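You operate a simulated robot arm through the tools that you are given. There is no shell and no other tool. Be economical: measure what you need, move in short steps, check, and stop when the job is done.

You run a simulated robot arm. Do the job below in one go: nothing can be reset, and whatever is moved stays where it is left.

Task
Arm the pink tent card's input and turn its gain till the meter reads GOOD.
Fine: press its phantom key in for the mic, use the tone for the reading and switch the tone off after; leave the other inputs alone.

Only the result counts: the job must be done as asked and must still hold three seconds after the hand-in. Knocking over, shifting, dropping, spilling or breaking anything else fails it.

Robot
A 7-joint arm with a two-finger parallel gripper, fixed in place. Base frame: the origin is at the foot of the arm, x ahead of it, y to its left, z up. Lengths are in m, angles in rad, forces in N, time in s.
With the tool pointing down near the work surface it reaches from about 0.24 to 0.72 m from the base axis. Its first joint turns from -2.007 to 2.007 rad. Payload 3.91 kg.
Tool frame: the origin (TCP) lies between the finger pads and is the grasp point; the fingertips stand 0.03 m ahead of it; z points along the fingers, y is the line along which they close. The gripper opens to 0.11 m. The fingers are 0.02 m wide and 0.01 m thick; the gripper's body (0.048 by 0.112 m) begins 0.055 m behind the TCP.
Orientation is that of the tool frame in the base frame, as [roll, pitch, yaw] about the fixed x, y, z axes, in that order (R = Rz(yaw) Ry(pitch) Rx(roll)). With the fingers straight down and closing along the base's y, the tool's x points along the base's -x, its y along +y and its z along -z.

Tools
- The arm moves only by the tool arm_command. Its argument "deltas" is a list of rows, each a list of 3 entries, a list of its own where there are three numbers: the shift along the base's x, y, z in m, then the turn, a rotation vector about the base's x, y, z in rad, then the opening, from 0 (shut) to 1 (fully open). In form: [[[x, y, z], [rx, ry, rz], jaw], ...]. A call has 1 to 12 rows; each row is the pose to reach, as a shift and turn from the pose commanded when the call began. Each row takes 0.2 s and may step no farther than 0.05 m and 0.15 rad from the row before; otherwise, or with a gripper value out of range, the whole call is refused. Where a pose cannot be reached the arm comes as near as it can. A force on the tool above 40 N (or 10 N above the force at the start of the call, whichever is more), or a blocked arm, ends the call early, and 0.2 s more pass. Each finger travels about 0.108 m/s and halts on what it meets, pressing with about 36 N; the grip force reading is that of the motor and also rises with nothing between the fingers. The clock runs only during rows and for 0.2 s after the last one: add rows that repeat a pose to give the fingers time. It gives the time, the measured TCP pose, the force on the tool (base axes), the opening and the grip force at its end, in the units of the frame above (readings bear some noise), with the torque about the TCP (base axes, N m) and any sound that the robot's microphone picked up.
- Cameras (640 x 400 px; columns grow to the right, rows downward): "scene" is fixed at [0.052, -0.4989, 1.2032]; the picture's right is [0.86, -0.52, 0.00], its down [-0.21, -0.34, -0.92] and it looks along [0.47, 0.79, -0.40] (base axes); focal length 352 px, centre (320, 200). "wrist" rides on the gripper at [0.072, 0.017, -0.103] in the tool frame; the picture's right is [-0.23, 0.97, 0.00], its down [-0.76, -0.18, -0.62] and it looks along [-0.61, -0.14, 0.78] (tool axes); focal length 222 px, centre (320, 200). There is no depth. A picture from a camera that has moved, and an enlarged one, comes with that camera's place and axes in the base frame and with its lens.
- snapshot(camera): a new picture of that camera. The clock stands still meanwhile.
- slide_trunk(by): slides the trunk up (or, below 0, down) by that many m; the arm rides with it, the base frame stays. It gives what a move gives, with no picture.
- inspect(camera, box): a new picture of the part [left, top, right, bottom] of that camera's present view, enlarged. The clock stands still meanwhile.
- hand_in(): hands the job in; it is judged then, once.

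Go step by step. Nothing tells you positions but the pictures and the camera data: compare them with the known pose of the tool, close in by small moves and look again before you grip or let go. The budget is 120 turns and 68 pictures, counting those below and the enlarged ones. Unless the task says otherwise, let go and move clear before handing in, and close with one line.

The tools are called after "Call:" by a JSON object that holds its "name" and its "arguments". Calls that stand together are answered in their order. arm_command: Moves the arm, as the interface text tells. Its arguments: {"type":"object","properties":{"deltas":{"type":"array","items":{"type":"array"}}},"required":["deltas"]} The other tools are called the same way: slide_trunk (by) slides the trunk up or down; snapshot (camera) takes a picture; inspect (camera, box) takes an enlarged picture of a part of a camera's view; hand_in () hands the job in.

At the start:

```text
time_s: 0.0
ee_pos: [0.421, 0.2715, 1.071]
tcp_rot: [-3.141, -0.002, -3.141]
force: [-0.1, 0.5, -0.7]
ft_torque: [-0.01, 0.04, 0.0]
width: 0.1101
grip_force: 0.0
trunk travel left (down, up): [-0.475, 0.515]
```

scene: 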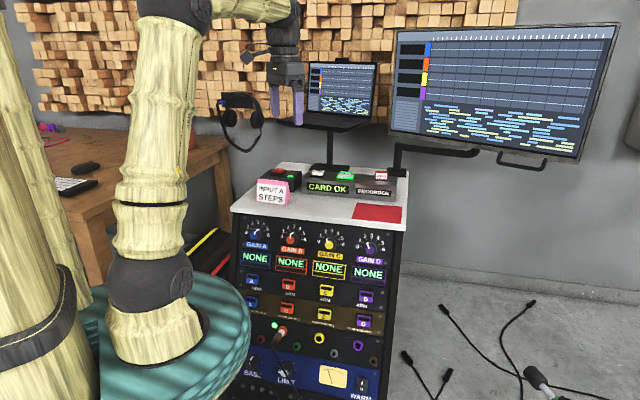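
wrist: 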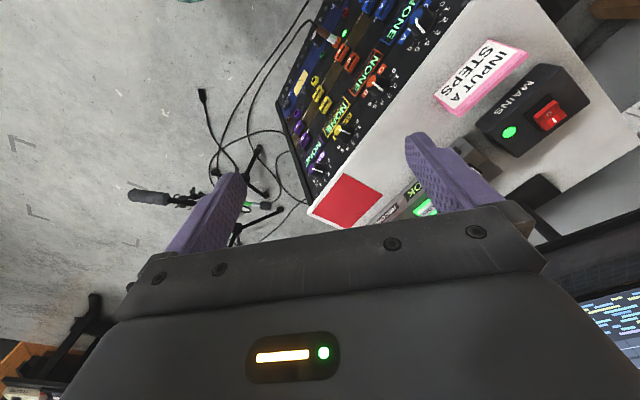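

I see a rack with four gain knobs, input displays, arm keys and phantom keys, and a pink tent card on top. I'll look closer at the card and the panel.

Call:
{"name": "inspect", "arguments": {"camera": "scene", "box": [230, 160, 410, 272]}}

Call:
{"name": "inspect", "arguments": {"camera": "scene", "box": [225, 270, 405, 400]}}

Call:
{"name": "inspect", "arguments": {"camera": "wrist", "box": [400, 20, 620, 160]}}

```text
3.56 times, centred on (320, 216) of scene
camera zoom: at [0.052, -0.4989, 1.2032], right [0.86, -0.52, 0.0], down [-0.21, -0.34, -0.92], along [0.47, 0.79, -0.4], focal length 1250 px, centre (320, 143)
```

zoom: 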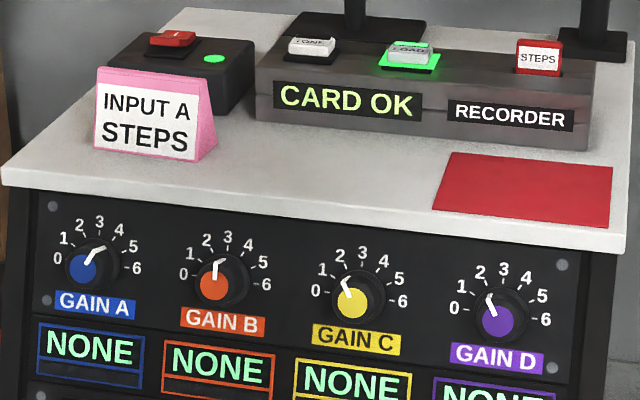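

```text
3.08 times, centred on (315, 335) of scene
camera zoom: at [0.052, -0.4989, 1.2032], right [0.86, -0.52, 0.0], down [-0.21, -0.34, -0.92], along [0.47, 0.79, -0.4], focal length 1082 px, centre (335, -215)
```

zoom: 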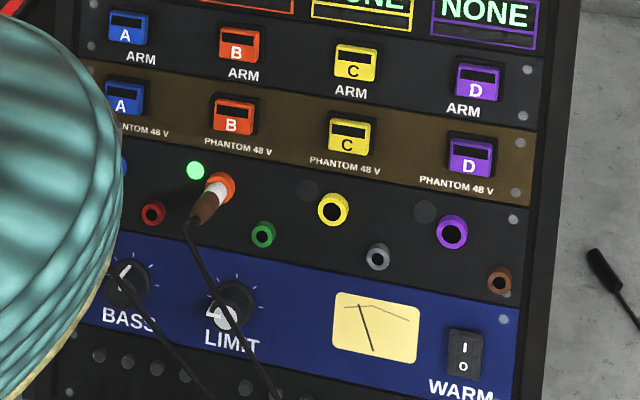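

```text
2.86 times, centred on (510, 90) of wrist
camera zoom: at [0.3495, 0.2881, 1.1743], right [0.23, 0.97, 0.0], down [0.76, -0.18, 0.62], along [0.61, -0.14, -0.78], focal length 635 px, centre (-223, 514)
```

zoom: 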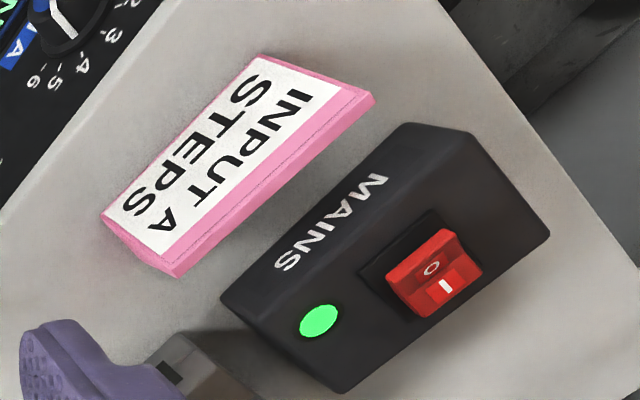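

The card names INPUT A, the leftmost column. The panel plane seems about 0.55 m from the base axis, facing azimuth ~225°, with the rack top at z≈0.75. I'll yaw the tool toward it and back off first.

Call:
{"name": "arm_command", "arguments": {"deltas": [[[-0.027, 0.006, 0], [0, 0, 0.13], 0.5], [[-0.054, 0.012, 0], [0, 0, 0.26], 0], [[-0.081, 0.018, 0], [0, 0, 0.39], 0], [[-0.108, 0.024, 0], [0, 0, 0.52], 0], [[-0.135, 0.03, 0], [0, 0, 0.65], 0], [[-0.162, 0.035, 0], [0, 0, 0.78], 0], [[-0.162, 0.035, 0], [0, 0, 0.78], 0]]}}

```text
time_s: 1.6
ee_pos: [0.259, 0.3046, 1.0718]
tcp_rot: [3.141, -0.001, -2.36]
force: [-0.4, 0.7, 0.2]
ft_torque: [-0.03, -0.02, 0.01]
width: 0.0
grip_force: 36.1
trunk travel left (down, up): [-0.475, 0.515]
```

The yaw is done and the jaws are shut. Next I pitch the tool up to horizontal, toward the panel.

Call:
{"name": "arm_command", "arguments": {"deltas": [[[0, 0, 0], [0.102, -0.1, 0], 0], [[0, 0, 0], [0.204, -0.2, 0], 0], [[0, 0, 0], [0.306, -0.3, 0], 0], [[0, 0, 0], [0.408, -0.4, 0], 0], [[0, 0, 0], [0.51, -0.5, 0], 0], [[0, 0, 0], [0.612, -0.6, 0], 0], [[0, 0, 0], [0.714, -0.7, 0], 0], [[0, 0, 0], [0.816, -0.8, 0], 0], [[0, 0, 0], [0.918, -0.9, 0], 0], [[0, 0, 0], [1.02, -1.0, 0], 0], [[0, 0, 0], [1.121, -1.1, 0], 0], [[0, 0, 0], [1.121, -1.1, 0], 0]]}}

Call:
{"name": "snapshot", "arguments": {"camera": "scene"}}

Call:
{"name": "snapshot", "arguments": {"camera": "wrist"}}

```text
time_s: 4.2
ee_pos: [0.2662, 0.3263, 1.096]
tcp_rot: [1.522, 1.555, 2.315]
force: [1.3, -1.4, -0.8]
ft_torque: [0.02, 0.03, 0.01]
width: 0.0
grip_force: 35.7
out of reach, approached as far as the arm can: row 6, 7, 8, 9, 10, 11, 12
trunk travel left (down, up): [-0.475, 0.515]
```

```text
62 pictures are left
```

scene: 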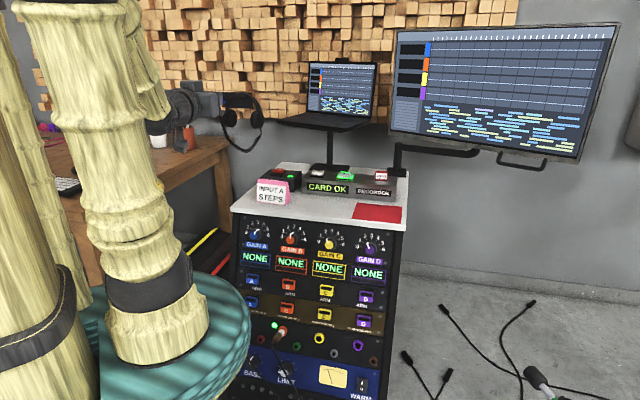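

```text
61 pictures are left
camera wrist: at [0.1817, 0.2661, 1.0253], right [-0.69, 0.68, 0.24], down [-0.3, -0.58, 0.76], along [0.65, 0.45, 0.61], focal length 222 px, centre (320, 200)
```

wrist: 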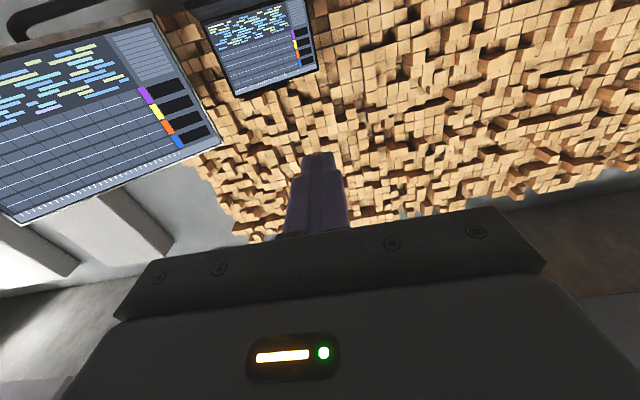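

The tool is horizontal. I'll lower the trunk so the wrist camera faces the panel, still well in front of it.

Call:
{"name": "slide_trunk", "arguments": {"by": -0.4}}

Call:
{"name": "snapshot", "arguments": {"camera": "wrist"}}

Call:
{"name": "snapshot", "arguments": {"camera": "scene"}}

```text
time_s: 8.0
ee_pos: [0.2668, 0.3267, 0.6967]
tcp_rot: [1.631, 1.556, 2.425]
force: [0.3, -0.1, -0.2]
ft_torque: [0.03, -0.01, 0.02]
width: 0.0
grip_force: 36.1
trunk travel left (down, up): [-0.075, 0.915]
```

```text
60 pictures are left
camera wrist: at [0.1816, 0.266, 0.6253], right [-0.69, 0.68, 0.24], down [-0.3, -0.58, 0.76], along [0.66, 0.45, 0.6], focal length 222 px, centre (320, 200)
```

wrist: 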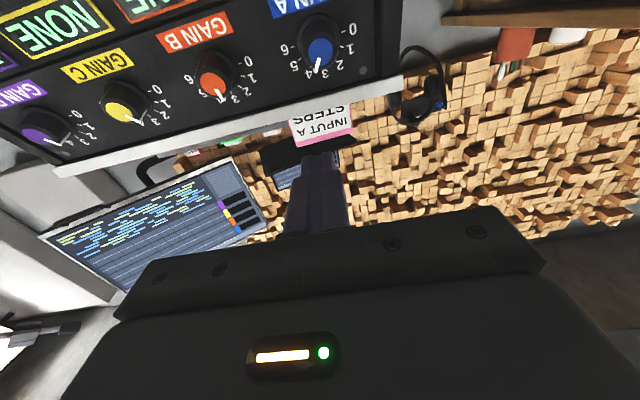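

```text
59 pictures are left
```

scene: 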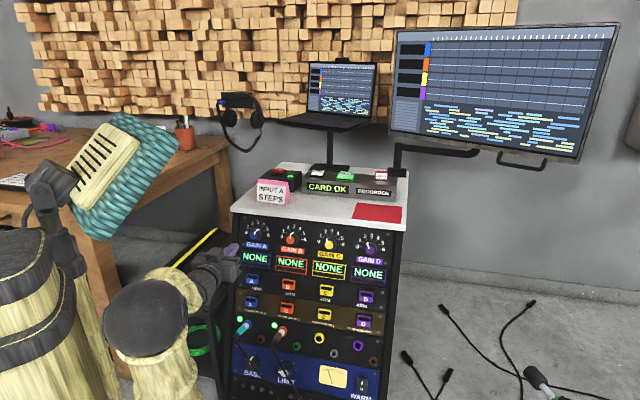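

From both views the panel appears to lean back about 19°; knob A is near (0.367, 0.445, 0.65), ARM A near (0.344, 0.42, 0.52) and PHANTOM A near (0.327, 0.40, 0.45). I'll pitch the tool down to match and stop ~5 cm short of ARM A.

Call:
{"name": "arm_command", "arguments": {"deltas": [[[0.005, 0.008, -0.03], [-0.048, 0.047, 0], 0], [[0.01, 0.015, -0.06], [-0.096, 0.094, 0], 0], [[0.015, 0.022, -0.09], [-0.143, 0.14, 0], 0], [[0.02, 0.03, -0.12], [-0.19, 0.187, 0], 0], [[0.025, 0.038, -0.15], [-0.237, 0.232, 0], 0], [[0.025, 0.038, -0.15], [-0.237, 0.232, 0], 0]]}}

Call:
{"name": "snapshot", "arguments": {"camera": "wrist"}}

Call:
{"name": "inspect", "arguments": {"camera": "scene", "box": [180, 200, 410, 345]}}

```text
time_s: 9.4
ee_pos: [0.2918, 0.3716, 0.5486]
tcp_rot: [3.102, 1.235, -2.392]
force: [0.4, -0.8, 0.3]
ft_torque: [0.01, 0.02, 0.03]
width: 0.0
grip_force: 36.1
out of reach, approached as far as the arm can: row 1, 2, 3, 4, 5, 6
trunk travel left (down, up): [-0.075, 0.915]
```

```text
58 pictures are left
camera wrist: at [0.1946, 0.2977, 0.5144], right [-0.64, 0.74, 0.23], down [-0.1, -0.37, 0.92], along [0.76, 0.56, 0.31], focal length 222 px, centre (320, 200)
```

wrist: 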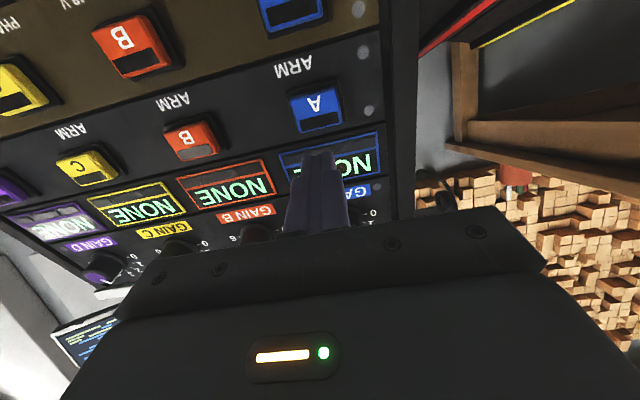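

```text
2.76 times, centred on (295, 272) of scene
camera zoom: at [0.052, -0.4989, 1.2032], right [0.86, -0.52, 0.0], down [-0.21, -0.34, -0.92], along [0.47, 0.79, -0.4], focal length 970 px, centre (389, 0)
```

zoom: 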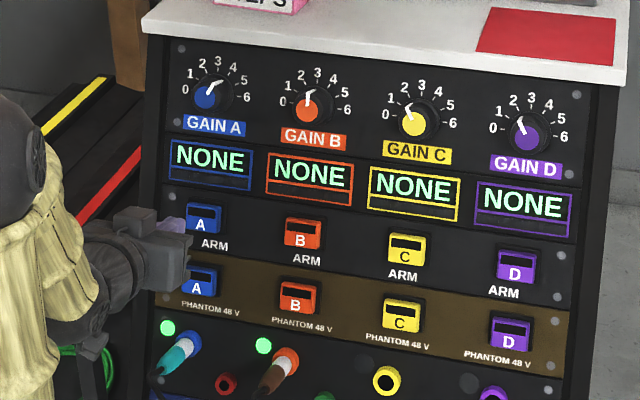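

ARM A triangulates to about (0.344, 0.429, 0.503), about 6 cm ahead of the fingertips and 1.8 cm below their line. I'll line up and close half the gap.

Call:
{"name": "arm_command", "arguments": {"deltas": [[[0.007, 0.009, -0.013], [0, 0, 0], 0], [[0.0134, 0.0181, -0.0268], [0, 0, 0], 0]]}}

Call:
{"name": "snapshot", "arguments": {"camera": "wrist"}}

```text
time_s: 10.0
ee_pos: [0.3072, 0.3894, 0.5248]
tcp_rot: [3.098, 1.239, -2.393]
force: [0.6, -0.1, -1.0]
ft_torque: [0.02, 0.02, -0.01]
width: 0.0002
grip_force: 36.4
trunk travel left (down, up): [-0.075, 0.915]
```

```text
56 pictures are left
camera wrist: at [0.2091, 0.3151, 0.4908], right [-0.64, 0.74, 0.23], down [-0.1, -0.38, 0.92], along [0.76, 0.56, 0.32], focal length 222 px, centre (320, 200)
```

wrist: 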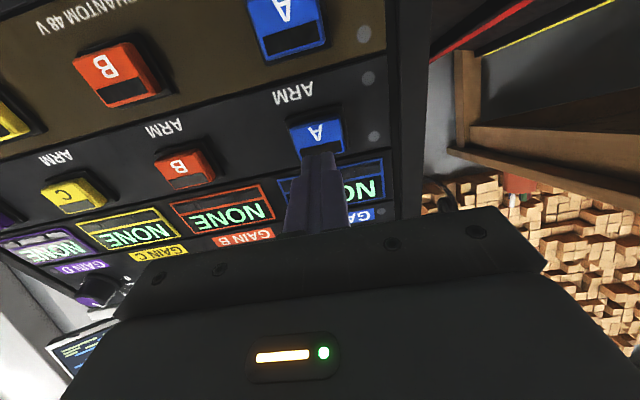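

Lined up nearly on ARM A. I'll advance along the tool axis in small steps to press the key, watching the force.

Call:
{"name": "arm_command", "arguments": {"deltas": [[[0.005, 0.0055, -0.007], [0, 0, 0], 0], [[0.0115, 0.0118, -0.0105], [0, 0, 0], 0], [[0.0155, 0.0158, -0.0125], [0, 0, 0], 0]]}}

Call:
{"name": "inspect", "arguments": {"camera": "wrist", "box": [200, 50, 440, 200]}}

```text
time_s: 10.8
ee_pos: [0.3235, 0.4048, 0.513]
tcp_rot: [3.098, 1.237, -2.391]
force: [0.4, 0.3, 0.7]
ft_torque: [0.06, -0.01, 0.0]
width: 0.0
grip_force: 36.7
trunk travel left (down, up): [-0.075, 0.915]
```

```text
2.67 times, centred on (320, 125) of wrist
camera zoom: at [0.2257, 0.331, 0.4784], right [-0.64, 0.74, 0.23], down [-0.1, -0.38, 0.92], along [0.76, 0.56, 0.32], focal length 592 px, centre (320, 400)
```

zoom: 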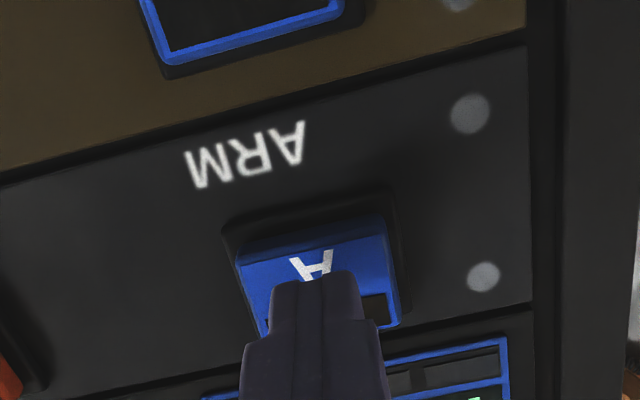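

The tip is just at the key. Pressing on in 3 mm steps.

Call:
{"name": "arm_command", "arguments": {"deltas": [[[0.002, 0.002, -0.001], [0, 0, 0], 0], [[0.004, 0.004, -0.002], [0, 0, 0], 0], [[0.006, 0.006, -0.003], [0, 0, 0], 0], [[0.008, 0.008, -0.004], [0, 0, 0], 0]]}}

Call:
{"name": "inspect", "arguments": {"camera": "wrist", "box": [200, 50, 440, 200]}}

```text
time_s: 11.8
ee_pos: [0.3315, 0.4148, 0.5089]
tcp_rot: [3.1, 1.239, -2.391]
force: [-0.2, 0.3, 0.1]
ft_torque: [0.03, -0.02, 0.0]
width: 0.0
grip_force: 35.7
trunk travel left (down, up): [-0.075, 0.915]
```

```text
2.67 times, centred on (320, 125) of wrist
camera zoom: at [0.2339, 0.3395, 0.4739], right [-0.64, 0.74, 0.23], down [-0.1, -0.38, 0.92], along [0.76, 0.56, 0.32], focal length 592 px, centre (320, 400)
```

zoom: 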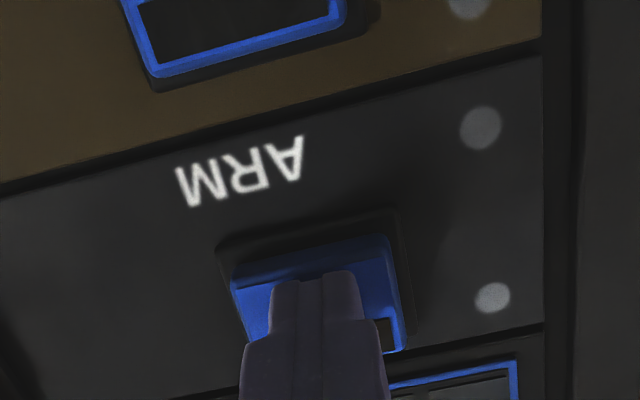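

No contact force yet; the tip is still just short of the key face. I'll keep going.

Call:
{"name": "arm_command", "arguments": {"deltas": [[[0.002, 0.002, -0.001], [0, 0, 0], 0], [[0.004, 0.004, -0.002], [0, 0, 0], 0], [[0.006, 0.006, -0.003], [0, 0, 0], 0]]}}

```text
time_s: 12.6
ee_pos: [0.335, 0.4197, 0.5053]
tcp_rot: [3.101, 1.237, -2.387]
force: [-14.3, -13.3, 6.5]
ft_torque: [0.12, 0.13, -0.02]
width: 0.0002
grip_force: 36.2
trunk travel left (down, up): [-0.075, 0.915]
heard: click
```

A click came at about 20 N. Backing off to check whether ARM A latched.

Call:
{"name": "arm_command", "arguments": {"deltas": [[[-0.01, -0.01, 0.005], [0, 0, 0], 0], [[-0.03, -0.03, 0.015], [0, 0, 0], 0]]}}

Call:
{"name": "snapshot", "arguments": {"camera": "wrist"}}

Call:
{"name": "inspect", "arguments": {"camera": "scene", "box": [180, 200, 410, 345]}}

```text
time_s: 13.2
ee_pos: [0.3067, 0.3884, 0.5185]
tcp_rot: [3.102, 1.236, -2.391]
force: [0.0, 0.1, -0.5]
ft_torque: [-0.05, -0.02, 0.02]
width: 0.0
grip_force: 36.1
trunk travel left (down, up): [-0.075, 0.915]
```

```text
53 pictures are left
camera wrist: at [0.2098, 0.3151, 0.4835], right [-0.64, 0.74, 0.23], down [-0.1, -0.37, 0.92], along [0.76, 0.56, 0.32], focal length 222 px, centre (320, 200)
```

wrist: 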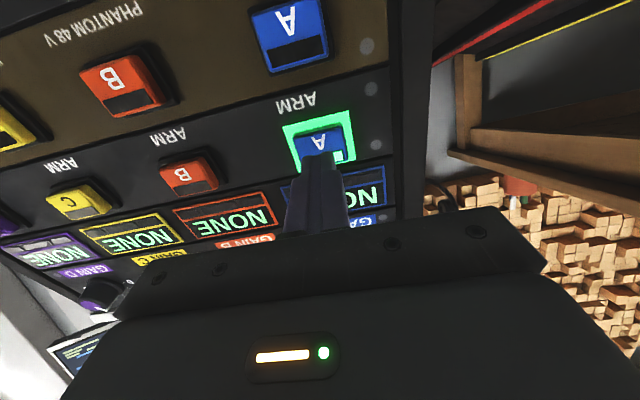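

```text
2.76 times, centred on (295, 272) of scene
camera zoom: at [0.052, -0.4989, 1.2032], right [0.86, -0.52, 0.0], down [-0.21, -0.34, -0.92], along [0.47, 0.79, -0.4], focal length 970 px, centre (389, 0)
```

zoom: 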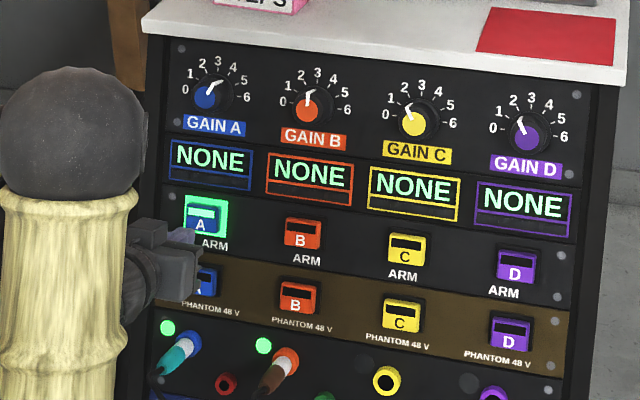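

ARM A is lit and latched. Next is PHANTOM A, about 6.9 cm further down the panel; I'll move there staying clear.

Call:
{"name": "arm_command", "arguments": {"deltas": [[[-0.0083, -0.0078, -0.0325], [0, 0, 0], 0], [[-0.0166, -0.0155, -0.0651], [0, 0, 0], 0], [[-0.0166, -0.0155, -0.0651], [0, 0, 0], 0]]}}

Call:
{"name": "snapshot", "arguments": {"camera": "wrist"}}

```text
time_s: 14.0
ee_pos: [0.3003, 0.3988, 0.4587]
tcp_rot: [3.101, 1.237, -2.391]
force: [-0.2, -1.1, 0.6]
ft_torque: [-0.03, 0.02, 0.04]
width: 0.0001
grip_force: 36.0
out of reach, approached as far as the arm can: row 1, 2, 3
trunk travel left (down, up): [-0.075, 0.915]
```

```text
51 pictures are left
camera wrist: at [0.2031, 0.3242, 0.4236], right [-0.64, 0.74, 0.23], down [-0.1, -0.38, 0.92], along [0.76, 0.56, 0.32], focal length 222 px, centre (320, 200)
```

wrist: 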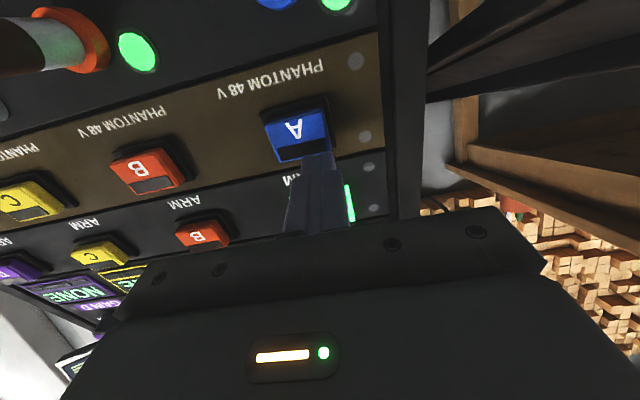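

The arm ran into its inner reach and ended about 1 cm left and 1 cm high of PHANTOM A. I'll shift from the reached pose to line up.

Call:
{"name": "arm_command", "arguments": {"deltas": [[[0.005, -0.0075, -0.012], [0, 0, 0], 0], [[0.005, -0.0075, -0.012], [0, 0, 0], 0]]}}

Call:
{"name": "snapshot", "arguments": {"camera": "wrist"}}

```text
time_s: 14.6
ee_pos: [0.3069, 0.3965, 0.4454]
tcp_rot: [3.103, 1.238, -2.388]
force: [-0.3, -0.4, 1.1]
ft_torque: [0.0, 0.01, 0.01]
width: 0.0
grip_force: 36.0
out of reach, approached as far as the arm can: row 1, 2
trunk travel left (down, up): [-0.075, 0.915]
```

```text
50 pictures are left
camera wrist: at [0.2103, 0.3226, 0.4116], right [-0.64, 0.74, 0.23], down [-0.1, -0.38, 0.92], along [0.76, 0.56, 0.32], focal length 222 px, centre (320, 200)
```

wrist: 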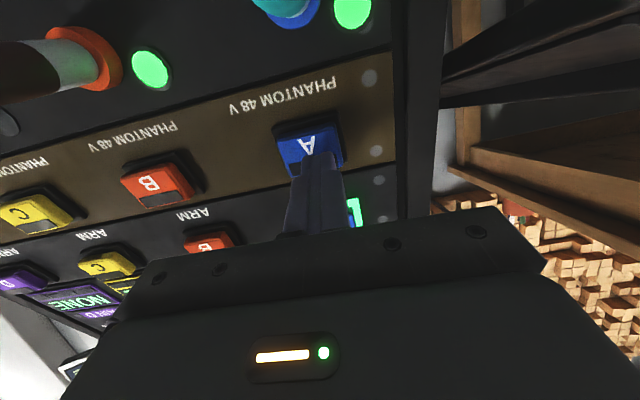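

Nearly centred on PHANTOM A. Advancing with a slight rightward correction and pressing.

Call:
{"name": "arm_command", "arguments": {"deltas": [[[0.0045, 0.0005, -0.003], [0, 0, 0], 0], [[0.0075, 0.0035, -0.0045], [0, 0, 0], 0], [[0.0105, 0.0065, -0.006], [0, 0, 0], 0], [[0.0125, 0.0085, -0.007], [0, 0, 0], 0]]}}

Call:
{"name": "inspect", "arguments": {"camera": "wrist", "box": [200, 50, 440, 200]}}

```text
time_s: 15.6
ee_pos: [0.3166, 0.4039, 0.4387]
tcp_rot: [3.099, 1.238, -2.387]
force: [-10.4, -13.6, 2.2]
ft_torque: [-0.03, 0.15, -0.1]
width: 0.0
grip_force: 36.0
trunk travel left (down, up): [-0.075, 0.915]
heard: click
```

```text
2.67 times, centred on (320, 125) of wrist
camera zoom: at [0.2209, 0.33, 0.4054], right [-0.64, 0.74, 0.23], down [-0.1, -0.37, 0.92], along [0.76, 0.56, 0.32], focal length 592 px, centre (320, 400)
```

zoom: 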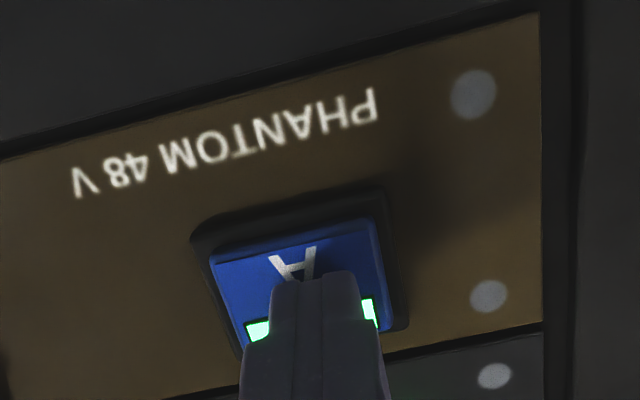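

PHANTOM A clicked and lit. I back off, then rise with the trunk to look at the recorder's TONE key on the rack top.

Call:
{"name": "arm_command", "arguments": {"deltas": [[[-0.007, -0.007, 0.004], [0, 0, 0], 0], [[-0.014, -0.014, 0.03], [0, 0, 0], 0], [[-0.02, -0.02, 0.07], [0, 0, 0], 0], [[-0.02, -0.02, 0.1], [0, 0, 0], 0]]}}

Call:
{"name": "inspect", "arguments": {"camera": "scene", "box": [180, 200, 410, 345]}}

```text
time_s: 16.6
ee_pos: [0.2983, 0.3848, 0.5376]
tcp_rot: [3.103, 1.239, -2.386]
force: [-0.2, -0.7, 0.0]
ft_torque: [0.0, -0.01, -0.03]
width: 0.0001
grip_force: 35.4
out of reach, approached as far as the arm can: row 2
trunk travel left (down, up): [-0.075, 0.915]
```

```text
2.76 times, centred on (295, 272) of scene
camera zoom: at [0.052, -0.4989, 1.2032], right [0.86, -0.52, 0.0], down [-0.21, -0.34, -0.92], along [0.47, 0.79, -0.4], focal length 970 px, centre (389, 0)
```

zoom: 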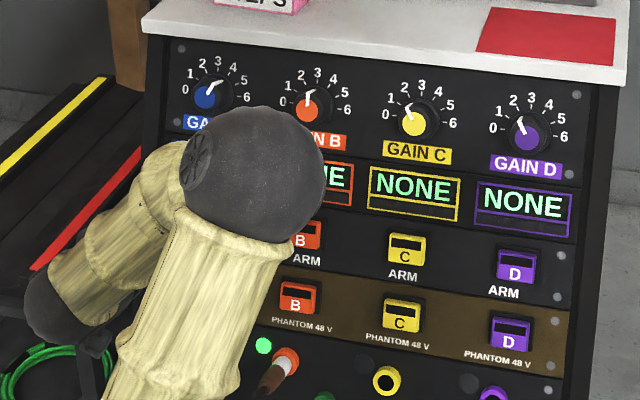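

Both keys done. Raising the trunk.

Call:
{"name": "slide_trunk", "arguments": {"by": 0.42}}

Call:
{"name": "snapshot", "arguments": {"camera": "scene"}}

Call:
{"name": "snapshot", "arguments": {"camera": "wrist"}}

```text
refused: 0.42 is not a number from -0.4 to 0.4
```

```text
47 pictures are left
```

scene: 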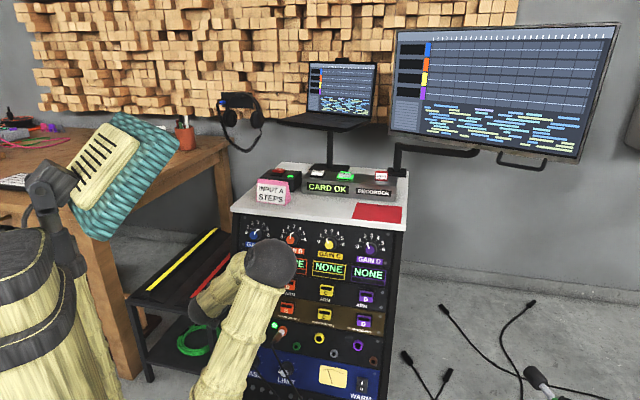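

```text
46 pictures are left
camera wrist: at [0.2007, 0.3109, 0.5031], right [-0.64, 0.74, 0.23], down [-0.1, -0.37, 0.92], along [0.76, 0.56, 0.32], focal length 222 px, centre (320, 200)
```

wrist: 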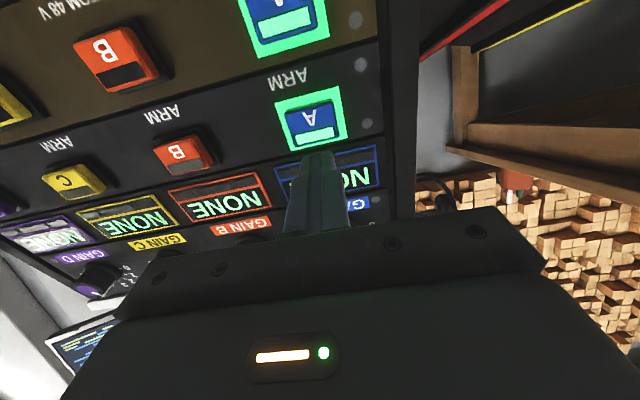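

Both keys are lit. The slide limit is 0.4, so I'll use that.

Call:
{"name": "slide_trunk", "arguments": {"by": 0.4}}

Call:
{"name": "snapshot", "arguments": {"camera": "wrist"}}

```text
time_s: 20.5
ee_pos: [0.2981, 0.3865, 0.9376]
tcp_rot: [3.098, 1.239, -2.392]
force: [0.4, -0.7, -0.5]
ft_torque: [-0.03, 0.0, 0.01]
width: 0.0003
grip_force: 36.3
trunk travel left (down, up): [-0.475, 0.515]
```

```text
45 pictures are left
camera wrist: at [0.2006, 0.3111, 0.9029], right [-0.64, 0.74, 0.23], down [-0.1, -0.38, 0.92], along [0.76, 0.56, 0.32], focal length 222 px, centre (320, 200)
```

wrist: 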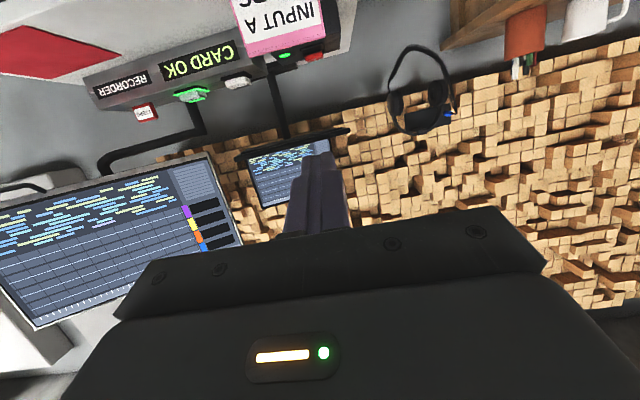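

TONE triangulates very consistently to (0.648, 0.517, 0.795). I'll pitch the tool to about 50° down and approach above it, staying high over the card.

Call:
{"name": "arm_command", "arguments": {"deltas": [[[0.03, 0.01, 0.005], [-0.048, 0.047, 0], 0], [[0.065, 0.02, 0.01], [-0.096, 0.094, 0], 0], [[0.1, 0.03, 0.01], [-0.143, 0.14, 0], 0], [[0.135, 0.04, 0.01], [-0.191, 0.187, 0], 0], [[0.17, 0.05, 0.005], [-0.239, 0.234, 0], 0], [[0.205, 0.06, 0], [-0.287, 0.281, 0], 0], [[0.23, 0.07, -0.01], [-0.334, 0.327, 0], 0], [[0.255, 0.074, -0.01], [-0.382, 0.374, 0], 0], [[0.255, 0.074, -0.01], [-0.382, 0.374, 0], 0]]}}

Call:
{"name": "snapshot", "arguments": {"camera": "wrist"}}

Call:
{"name": "snapshot", "arguments": {"camera": "scene"}}

```text
time_s: 22.5
ee_pos: [0.5529, 0.4613, 0.9292]
tcp_rot: [3.131, 0.703, -2.364]
force: [0.2, -0.7, -1.2]
ft_torque: [0.03, -0.02, 0.0]
width: 0.0001
grip_force: 35.9
trunk travel left (down, up): [-0.475, 0.515]
```

```text
44 pictures are left
camera wrist: at [0.4549, 0.3863, 0.9614], right [-0.56, 0.81, 0.15], down [0.26, -0.01, 0.97], along [0.78, 0.58, -0.21], focal length 222 px, centre (320, 200)
```

wrist: 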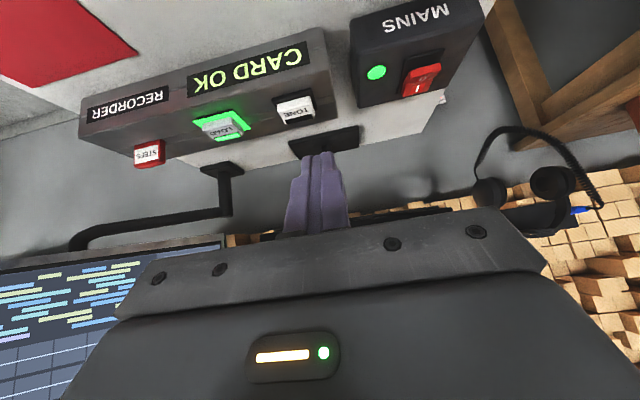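

```text
43 pictures are left
```

scene: 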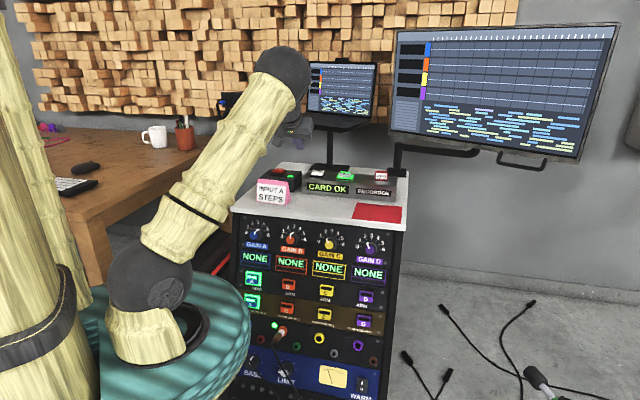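

TONE confirmed at ~(0.652, 0.519, 0.795). Moving to hover about 2 cm above it.

Call:
{"name": "arm_command", "arguments": {"deltas": [[[0.035, 0.018, -0.02], [0, 0, 0], 0], [[0.07, 0.036, -0.045], [0, 0, 0], 0], [[0.089, 0.048, -0.075], [0, 0, 0], 0], [[0.089, 0.048, -0.085], [0, 0, 0], 0], [[0.089, 0.048, -0.085], [0, 0, 0], 0]]}}

Call:
{"name": "inspect", "arguments": {"camera": "wrist", "box": [160, 50, 480, 250]}}

Call:
{"name": "inspect", "arguments": {"camera": "scene", "box": [240, 120, 410, 226]}}

```text
time_s: 23.7
ee_pos: [0.6424, 0.5057, 0.8433]
tcp_rot: [3.13, 0.702, -2.364]
force: [-0.4, 0.1, 0.1]
ft_torque: [0.02, 0.03, 0.02]
width: 0.0
grip_force: 35.8
trunk travel left (down, up): [-0.475, 0.515]
```

```text
2.00 times, centred on (320, 150) of wrist
camera zoom: at [0.5453, 0.4315, 0.8757], right [-0.56, 0.81, 0.15], down [0.26, -0.01, 0.97], along [0.78, 0.59, -0.2], focal length 444 px, centre (320, 300)
```

zoom: 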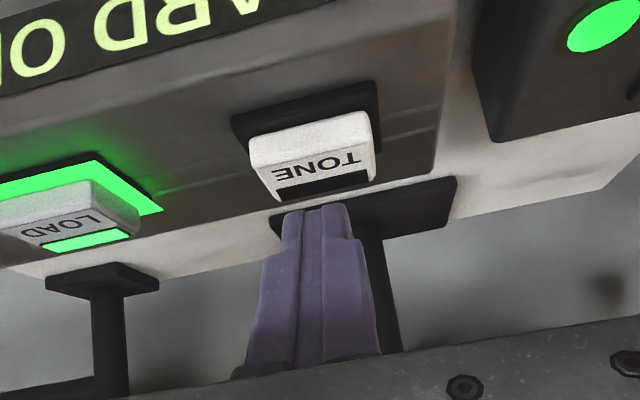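

```text
3.76 times, centred on (325, 173) of scene
camera zoom: at [0.052, -0.4989, 1.2032], right [0.86, -0.52, 0.0], down [-0.21, -0.34, -0.92], along [0.47, 0.79, -0.4], focal length 1324 px, centre (301, 302)
```

zoom: 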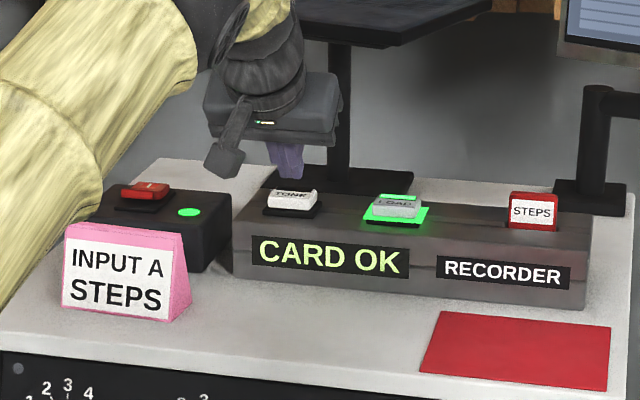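

The tip is over TONE. Pressing straight down in small steps.

Call:
{"name": "arm_command", "arguments": {"deltas": [[[-0.002, 0.002, -0.008], [0, 0, 0], 0], [[-0.002, 0.002, -0.013], [0, 0, 0], 0], [[-0.002, 0.002, -0.017], [0, 0, 0], 0], [[-0.002, 0.002, -0.02], [0, 0, 0], 0]]}}

Call:
{"name": "inspect", "arguments": {"camera": "wrist", "box": [160, 50, 480, 250]}}

```text
time_s: 24.7
ee_pos: [0.6406, 0.5098, 0.8237]
tcp_rot: [3.13, 0.706, -2.365]
force: [-0.3, -0.6, 1.8]
ft_torque: [0.01, -0.01, -0.01]
width: 0.0001
grip_force: 35.9
trunk travel left (down, up): [-0.475, 0.515]
heard: click
```

```text
2.00 times, centred on (320, 150) of wrist
camera zoom: at [0.5431, 0.4344, 0.856], right [-0.56, 0.81, 0.16], down [0.26, -0.01, 0.97], along [0.78, 0.59, -0.2], focal length 444 px, centre (320, 300)
```

zoom: 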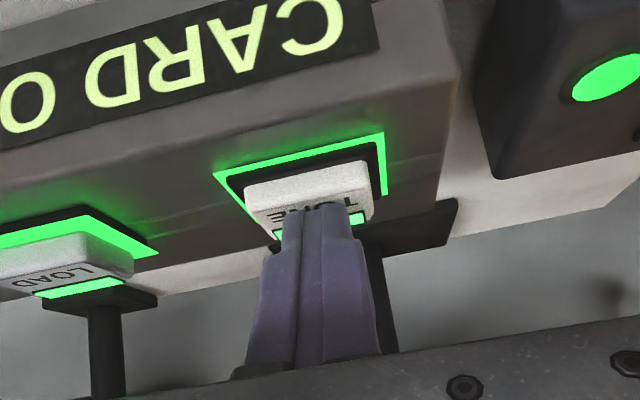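

TONE clicked and lit. Lifting off to check it holds and what the meter shows.

Call:
{"name": "arm_command", "arguments": {"deltas": [[[0, 0, 0.02], [0, 0, 0], 0], [[-0.02, -0.015, 0.06], [0, 0, 0], 0], [[-0.055, -0.035, 0.09], [0, 0, 0], 0], [[-0.09, -0.05, 0.105], [0, 0, 0], 0]]}}

Call:
{"name": "inspect", "arguments": {"camera": "scene", "box": [230, 150, 410, 262]}}

```text
refused: row 3 steps farther than a row can; nothing moved
```

```text
3.56 times, centred on (320, 206) of scene
camera zoom: at [0.052, -0.4989, 1.2032], right [0.86, -0.52, 0.0], down [-0.21, -0.34, -0.92], along [0.47, 0.79, -0.4], focal length 1250 px, centre (320, 179)
```

zoom: 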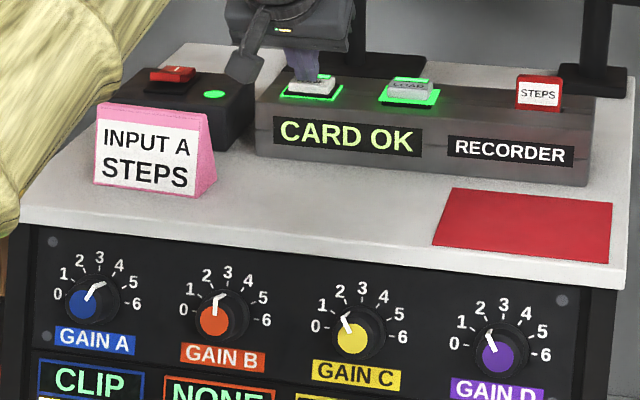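

Meter A now reads CLIP, so the gain must go down (counter-clockwise). Retracting with smaller steps.

Call:
{"name": "arm_command", "arguments": {"deltas": [[[0, 0, 0.02], [0, 0, 0], 0], [[-0.015, -0.01, 0.055], [0, 0, 0], 0], [[-0.04, -0.03, 0.085], [0, 0, 0], 0], [[-0.08, -0.045, 0.105], [0, 0, 0], 0], [[-0.09, -0.05, 0.105], [0, 0, 0], 0]]}}

Call:
{"name": "inspect", "arguments": {"camera": "scene", "box": [230, 150, 410, 262]}}

```text
time_s: 25.9
ee_pos: [0.5471, 0.4572, 0.9284]
tcp_rot: [3.128, 0.704, -2.364]
force: [0.6, 1.0, 0.2]
ft_torque: [-0.01, -0.02, -0.02]
width: 0.0
grip_force: 35.9
trunk travel left (down, up): [-0.475, 0.515]
```

```text
3.56 times, centred on (320, 206) of scene
camera zoom: at [0.052, -0.4989, 1.2032], right [0.86, -0.52, 0.0], down [-0.21, -0.34, -0.92], along [0.47, 0.79, -0.4], focal length 1250 px, centre (320, 179)
```

zoom: 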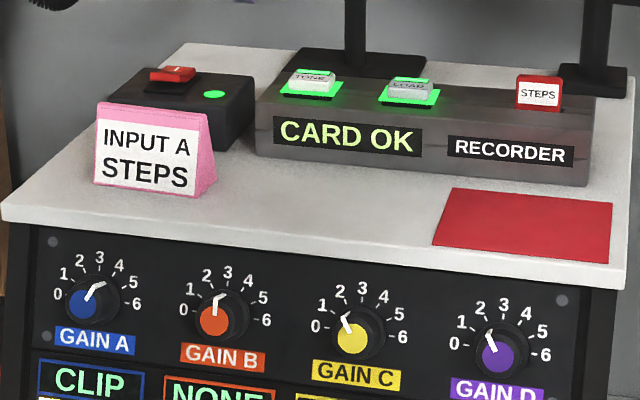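

TONE stays latched. I'll go back in front of the panel, re-pitching the tool to the panel's tilt, with the jaws opened part-way for the knob.

Call:
{"name": "arm_command", "arguments": {"deltas": [[[-0.03, -0.01, 0.01], [0.048, -0.047, 0], 0.2], [[-0.065, -0.02, 0.01], [0.096, -0.094, 0], 0.4], [[-0.1, -0.03, 0.01], [0.143, -0.14, 0], 0.6], [[-0.135, -0.04, 0.01], [0.191, -0.187, 0], 0.6], [[-0.17, -0.05, 0.01], [0.239, -0.234, 0], 0.6], [[-0.205, -0.06, 0.01], [0.287, -0.281, 0], 0.6], [[-0.23, -0.07, 0.01], [0.334, -0.327, 0], 0.6], [[-0.257, -0.08, 0.01], [0.382, -0.374, 0], 0.6], [[-0.257, -0.08, 0.01], [0.382, -0.374, 0], 0.6]]}}

Call:
{"name": "slide_trunk", "arguments": {"by": -0.25}}

Call:
{"name": "snapshot", "arguments": {"camera": "wrist"}}

Call:
{"name": "snapshot", "arguments": {"camera": "scene"}}

```text
time_s: 27.9
ee_pos: [0.2953, 0.3773, 0.936]
tcp_rot: [3.101, 1.239, -2.39]
force: [-0.2, -0.7, 0.6]
ft_torque: [0.0, 0.01, 0.04]
width: 0.0658
grip_force: 0.1
trunk travel left (down, up): [-0.475, 0.515]
```

```text
time_s: 30.4
ee_pos: [0.295, 0.3774, 0.6855]
tcp_rot: [3.101, 1.237, -2.392]
force: [-0.4, -0.4, -0.2]
ft_torque: [0.0, -0.01, -0.02]
width: 0.0661
grip_force: 0.1
trunk travel left (down, up): [-0.225, 0.765]
```

```text
37 pictures are left
camera wrist: at [0.1979, 0.3032, 0.6519], right [-0.64, 0.74, 0.23], down [-0.1, -0.38, 0.92], along [0.76, 0.56, 0.32], focal length 222 px, centre (320, 200)
```

wrist: 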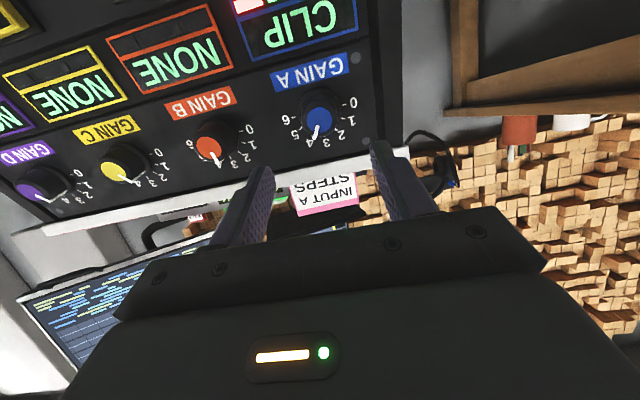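

```text
36 pictures are left
```

scene: 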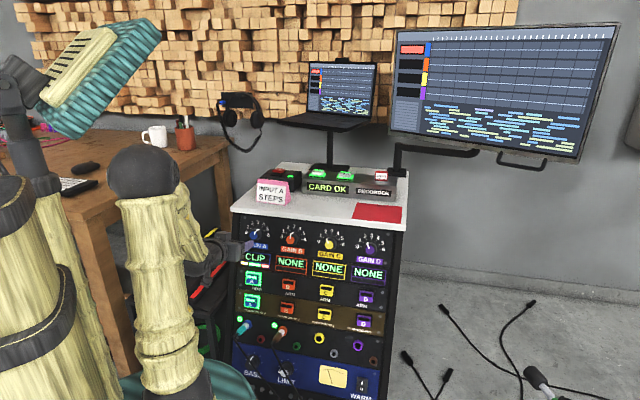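

Knob A's cap lies almost exactly on the tool axis, about 11.5 cm ahead of the TCP. I'll advance 7.5 cm, just short of it, and look.

Call:
{"name": "arm_command", "arguments": {"deltas": [[[0.0166, 0.0168, -0.0078], [0, 0, 0], 0.6], [[0.0331, 0.0335, -0.0158], [0, 0, 0], 0.6], [[0.0497, 0.0503, -0.024], [0, 0, 0], 0.6], [[0.0497, 0.0503, -0.024], [0, 0, 0], 0.6]]}}

Call:
{"name": "snapshot", "arguments": {"camera": "wrist"}}

Call:
{"name": "inspect", "arguments": {"camera": "scene", "box": [200, 200, 320, 275]}}

```text
time_s: 31.4
ee_pos: [0.3448, 0.4273, 0.6605]
tcp_rot: [3.099, 1.237, -2.391]
force: [0.0, 0.5, -0.4]
ft_torque: [-0.01, 0.0, 0.02]
width: 0.066
grip_force: 0.1
trunk travel left (down, up): [-0.225, 0.765]
```

```text
35 pictures are left
camera wrist: at [0.2481, 0.3533, 0.6272], right [-0.64, 0.74, 0.23], down [-0.1, -0.38, 0.92], along [0.76, 0.56, 0.32], focal length 222 px, centre (320, 200)
```

wrist: 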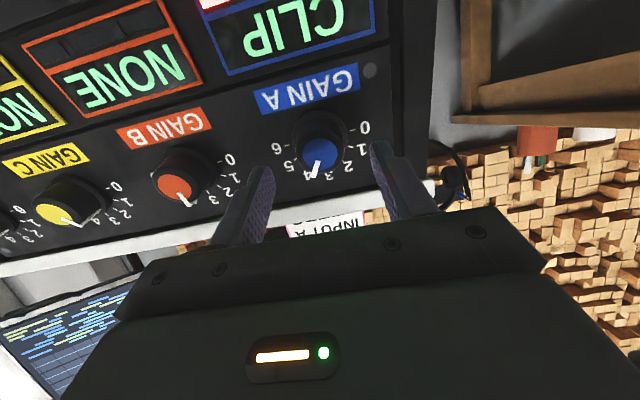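

```text
5.33 times, centred on (260, 238) of scene
camera zoom: at [0.052, -0.4989, 1.2032], right [0.86, -0.52, 0.0], down [-0.21, -0.34, -0.92], along [0.47, 0.79, -0.4], focal length 1875 px, centre (640, 0)
```

zoom: 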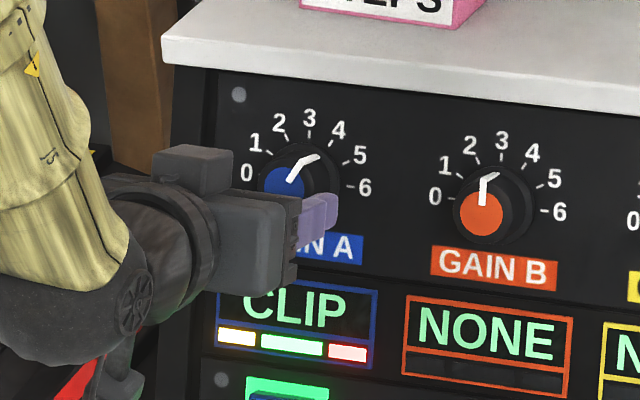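

Blue cap is centred, about 1.7 cm ahead of the fingertips. Advancing 3 cm to straddle the knob.

Call:
{"name": "arm_command", "arguments": {"deltas": [[[0.0066, 0.0067, -0.0033], [0, 0, 0], 0.6], [[0.0133, 0.0134, -0.0066], [0, 0, 0], 0.6], [[0.0199, 0.0201, -0.0099], [0, 0, 0], 0.6]]}}

Call:
{"name": "snapshot", "arguments": {"camera": "wrist"}}

Call:
{"name": "inspect", "arguments": {"camera": "scene", "box": [200, 200, 320, 275]}}

```text
time_s: 32.2
ee_pos: [0.365, 0.4474, 0.6517]
tcp_rot: [3.098, 1.238, -2.391]
force: [0.4, -0.5, -0.4]
ft_torque: [0.04, -0.03, 0.02]
width: 0.0661
grip_force: 0.1
trunk travel left (down, up): [-0.225, 0.765]
```

```text
33 pictures are left
camera wrist: at [0.2677, 0.3737, 0.6175], right [-0.64, 0.74, 0.23], down [-0.1, -0.38, 0.92], along [0.76, 0.56, 0.32], focal length 222 px, centre (320, 200)
```

wrist: 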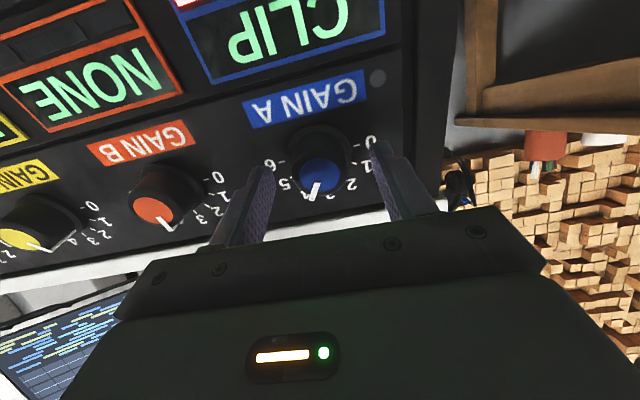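

```text
5.33 times, centred on (260, 238) of scene
camera zoom: at [0.052, -0.4989, 1.2032], right [0.86, -0.52, 0.0], down [-0.21, -0.34, -0.92], along [0.47, 0.79, -0.4], focal length 1875 px, centre (640, 0)
```

zoom: 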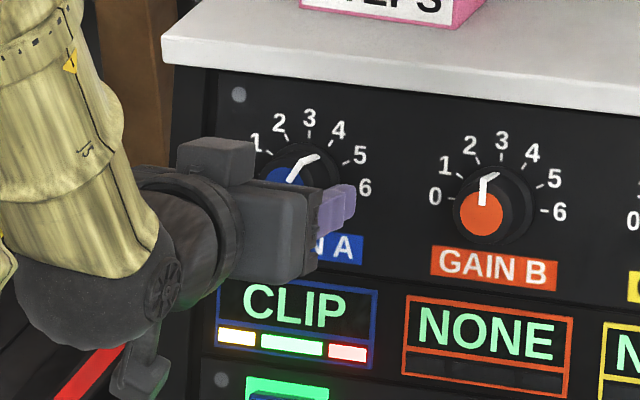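

The fingertips overlap the knob by about 1.5 cm with no contact force. Closing on the knob.

Call:
{"name": "arm_command", "arguments": {"deltas": [[[0, 0, 0], [0, 0, 0], 0.45], [[0, 0, 0], [0, 0, 0], 0.3], [[0, 0, 0], [0, 0, 0], 0.2], [[0, 0, 0], [0, 0, 0], 0.2]]}}

Call:
{"name": "inspect", "arguments": {"camera": "wrist", "box": [160, 50, 480, 250]}}

```text
time_s: 33.2
ee_pos: [0.365, 0.4473, 0.6517]
tcp_rot: [3.099, 1.238, -2.394]
force: [5.0, -2.6, 0.0]
ft_torque: [-0.11, -0.18, -0.59]
width: 0.0397
grip_force: 45.0
trunk travel left (down, up): [-0.225, 0.765]
```

```text
2.00 times, centred on (320, 150) of wrist
camera zoom: at [0.2683, 0.3733, 0.6174], right [-0.64, 0.74, 0.23], down [-0.1, -0.38, 0.92], along [0.76, 0.56, 0.32], focal length 444 px, centre (320, 300)
```

zoom: 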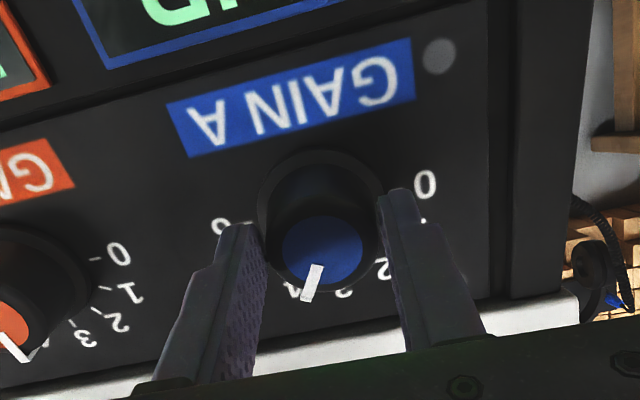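

Gripped at 40 mm. Turning counter-clockwise 0.3 rad and checking the meter.

Call:
{"name": "arm_command", "arguments": {"deltas": [[[0, 0, 0], [-0.066, -0.067, 0.033], 0.2], [[0, 0, 0], [-0.133, -0.134, 0.066], 0.2], [[0, 0, 0], [-0.199, -0.201, 0.099], 0.2]]}}

Call:
{"name": "inspect", "arguments": {"camera": "scene", "box": [200, 200, 320, 275]}}

```text
time_s: 34.0
ee_pos: [0.3656, 0.4463, 0.6518]
tcp_rot: [-2.459, 1.135, -1.619]
force: [14.2, -6.5, -3.4]
ft_torque: [0.59, -0.71, -0.35]
width: 0.0396
grip_force: 44.6
trunk travel left (down, up): [-0.225, 0.765]
```

```text
5.33 times, centred on (260, 238) of scene
camera zoom: at [0.052, -0.4989, 1.2032], right [0.86, -0.52, 0.0], down [-0.21, -0.34, -0.92], along [0.47, 0.79, -0.4], focal length 1875 px, centre (640, 0)
```

zoom: 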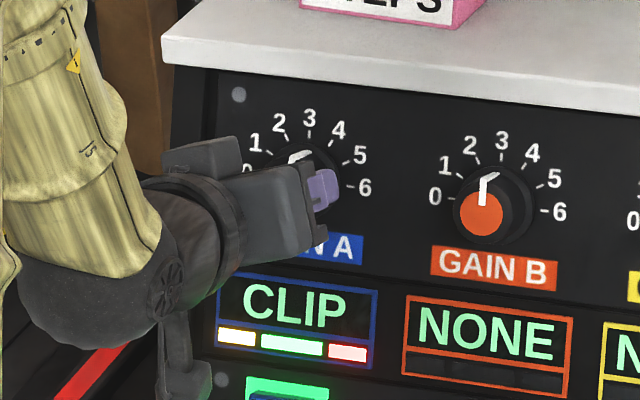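

Still CLIP; checking that the knob actually turned.

Call:
{"name": "snapshot", "arguments": {"camera": "wrist"}}

```text
29 pictures are left
camera wrist: at [0.2842, 0.3566, 0.6158], right [-0.72, 0.69, -0.05], down [-0.27, -0.21, 0.94], along [0.64, 0.7, 0.33], focal length 222 px, centre (320, 200)
```

wrist: 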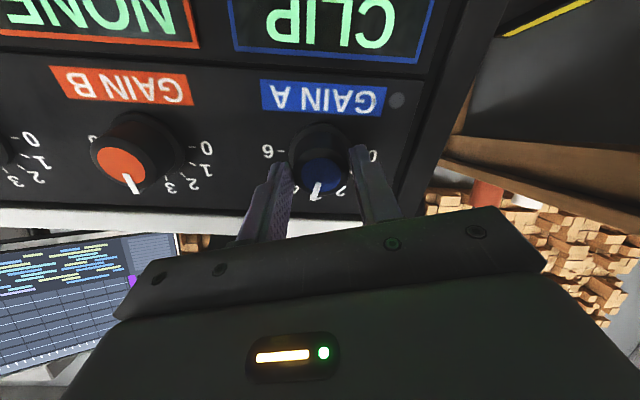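

The knob follows; the pointer is now near 3. I'll ease the small sideways load and turn further, 0.2 rad.

Call:
{"name": "arm_command", "arguments": {"deltas": [[[0.0007, -0.0007, 0], [-0.066, -0.067, 0.033], 0.2], [[0.0014, -0.0013, 0], [-0.133, -0.134, 0.066], 0.2]]}}

Call:
{"name": "inspect", "arguments": {"camera": "scene", "box": [200, 200, 320, 275]}}

```text
time_s: 34.6
ee_pos: [0.3669, 0.4461, 0.6525]
tcp_rot: [-2.213, 0.989, -1.333]
force: [9.1, -8.8, 3.4]
ft_torque: [-0.38, -0.1, -1.13]
width: 0.0397
grip_force: 45.1
trunk travel left (down, up): [-0.225, 0.765]
```

```text
5.33 times, centred on (260, 238) of scene
camera zoom: at [0.052, -0.4989, 1.2032], right [0.86, -0.52, 0.0], down [-0.21, -0.34, -0.92], along [0.47, 0.79, -0.4], focal length 1875 px, centre (640, 0)
```

zoom: 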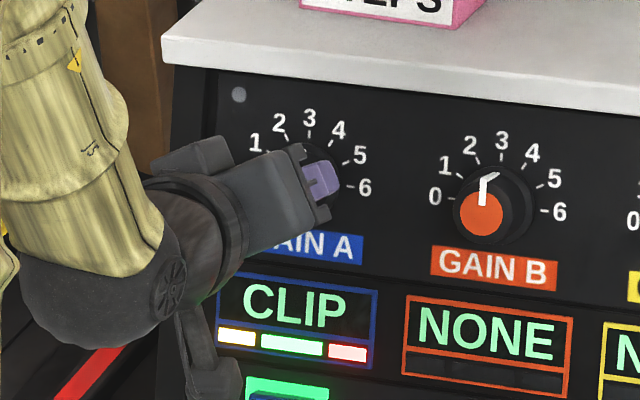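

Still CLIP; continuing in 0.15–0.2 rad steps.

Call:
{"name": "arm_command", "arguments": {"deltas": [[[0.0007, -0.0007, 0], [-0.066, -0.067, 0.033], 0.2], [[0.001, -0.001, 0], [-0.133, -0.134, 0.066], 0.2]]}}

Call:
{"name": "snapshot", "arguments": {"camera": "wrist"}}

```text
time_s: 35.2
ee_pos: [0.3669, 0.4462, 0.6529]
tcp_rot: [-2.075, 0.818, -1.155]
force: [5.7, 1.2, 2.7]
ft_torque: [-0.28, 0.04, -0.68]
width: 0.0394
grip_force: 44.6
trunk travel left (down, up): [-0.225, 0.765]
```

```text
27 pictures are left
camera wrist: at [0.3081, 0.337, 0.6236], right [-0.74, 0.52, -0.42], down [-0.5, -0.01, 0.87], along [0.45, 0.85, 0.27], focal length 222 px, centre (320, 200)
```

wrist: 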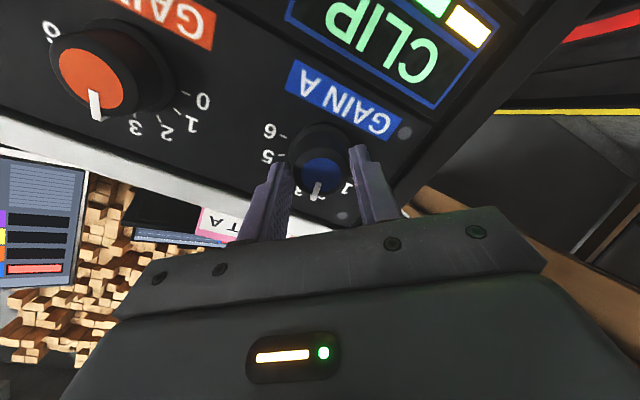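

Pointer is near 2.3, meter still CLIP. Another 0.15 rad.

Call:
{"name": "arm_command", "arguments": {"deltas": [[[0.0003, 0, 0], [-0.05, -0.05, 0.025], 0.2], [[0.0005, 0, 0], [-0.1, -0.1, 0.05], 0.2]]}}

Call:
{"name": "inspect", "arguments": {"camera": "scene", "box": [200, 200, 320, 275]}}

```text
time_s: 35.8
ee_pos: [0.3686, 0.4458, 0.6533]
tcp_rot: [-2.013, 0.684, -1.061]
force: [10.0, 10.8, -2.5]
ft_torque: [0.9, -0.63, 0.45]
width: 0.0398
grip_force: 44.7
trunk travel left (down, up): [-0.225, 0.765]
```

```text
5.33 times, centred on (260, 238) of scene
camera zoom: at [0.052, -0.4989, 1.2032], right [0.86, -0.52, 0.0], down [-0.21, -0.34, -0.92], along [0.47, 0.79, -0.4], focal length 1875 px, centre (640, 0)
```

zoom: 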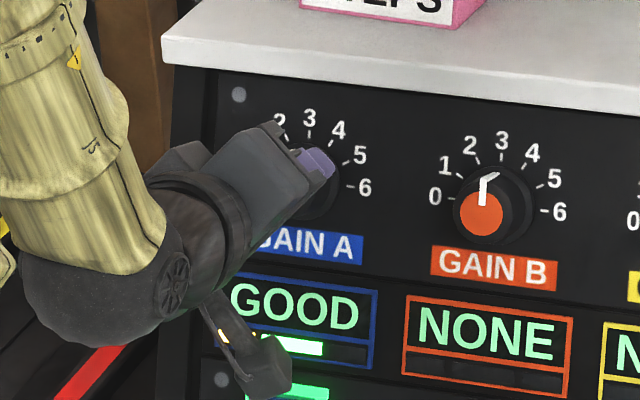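

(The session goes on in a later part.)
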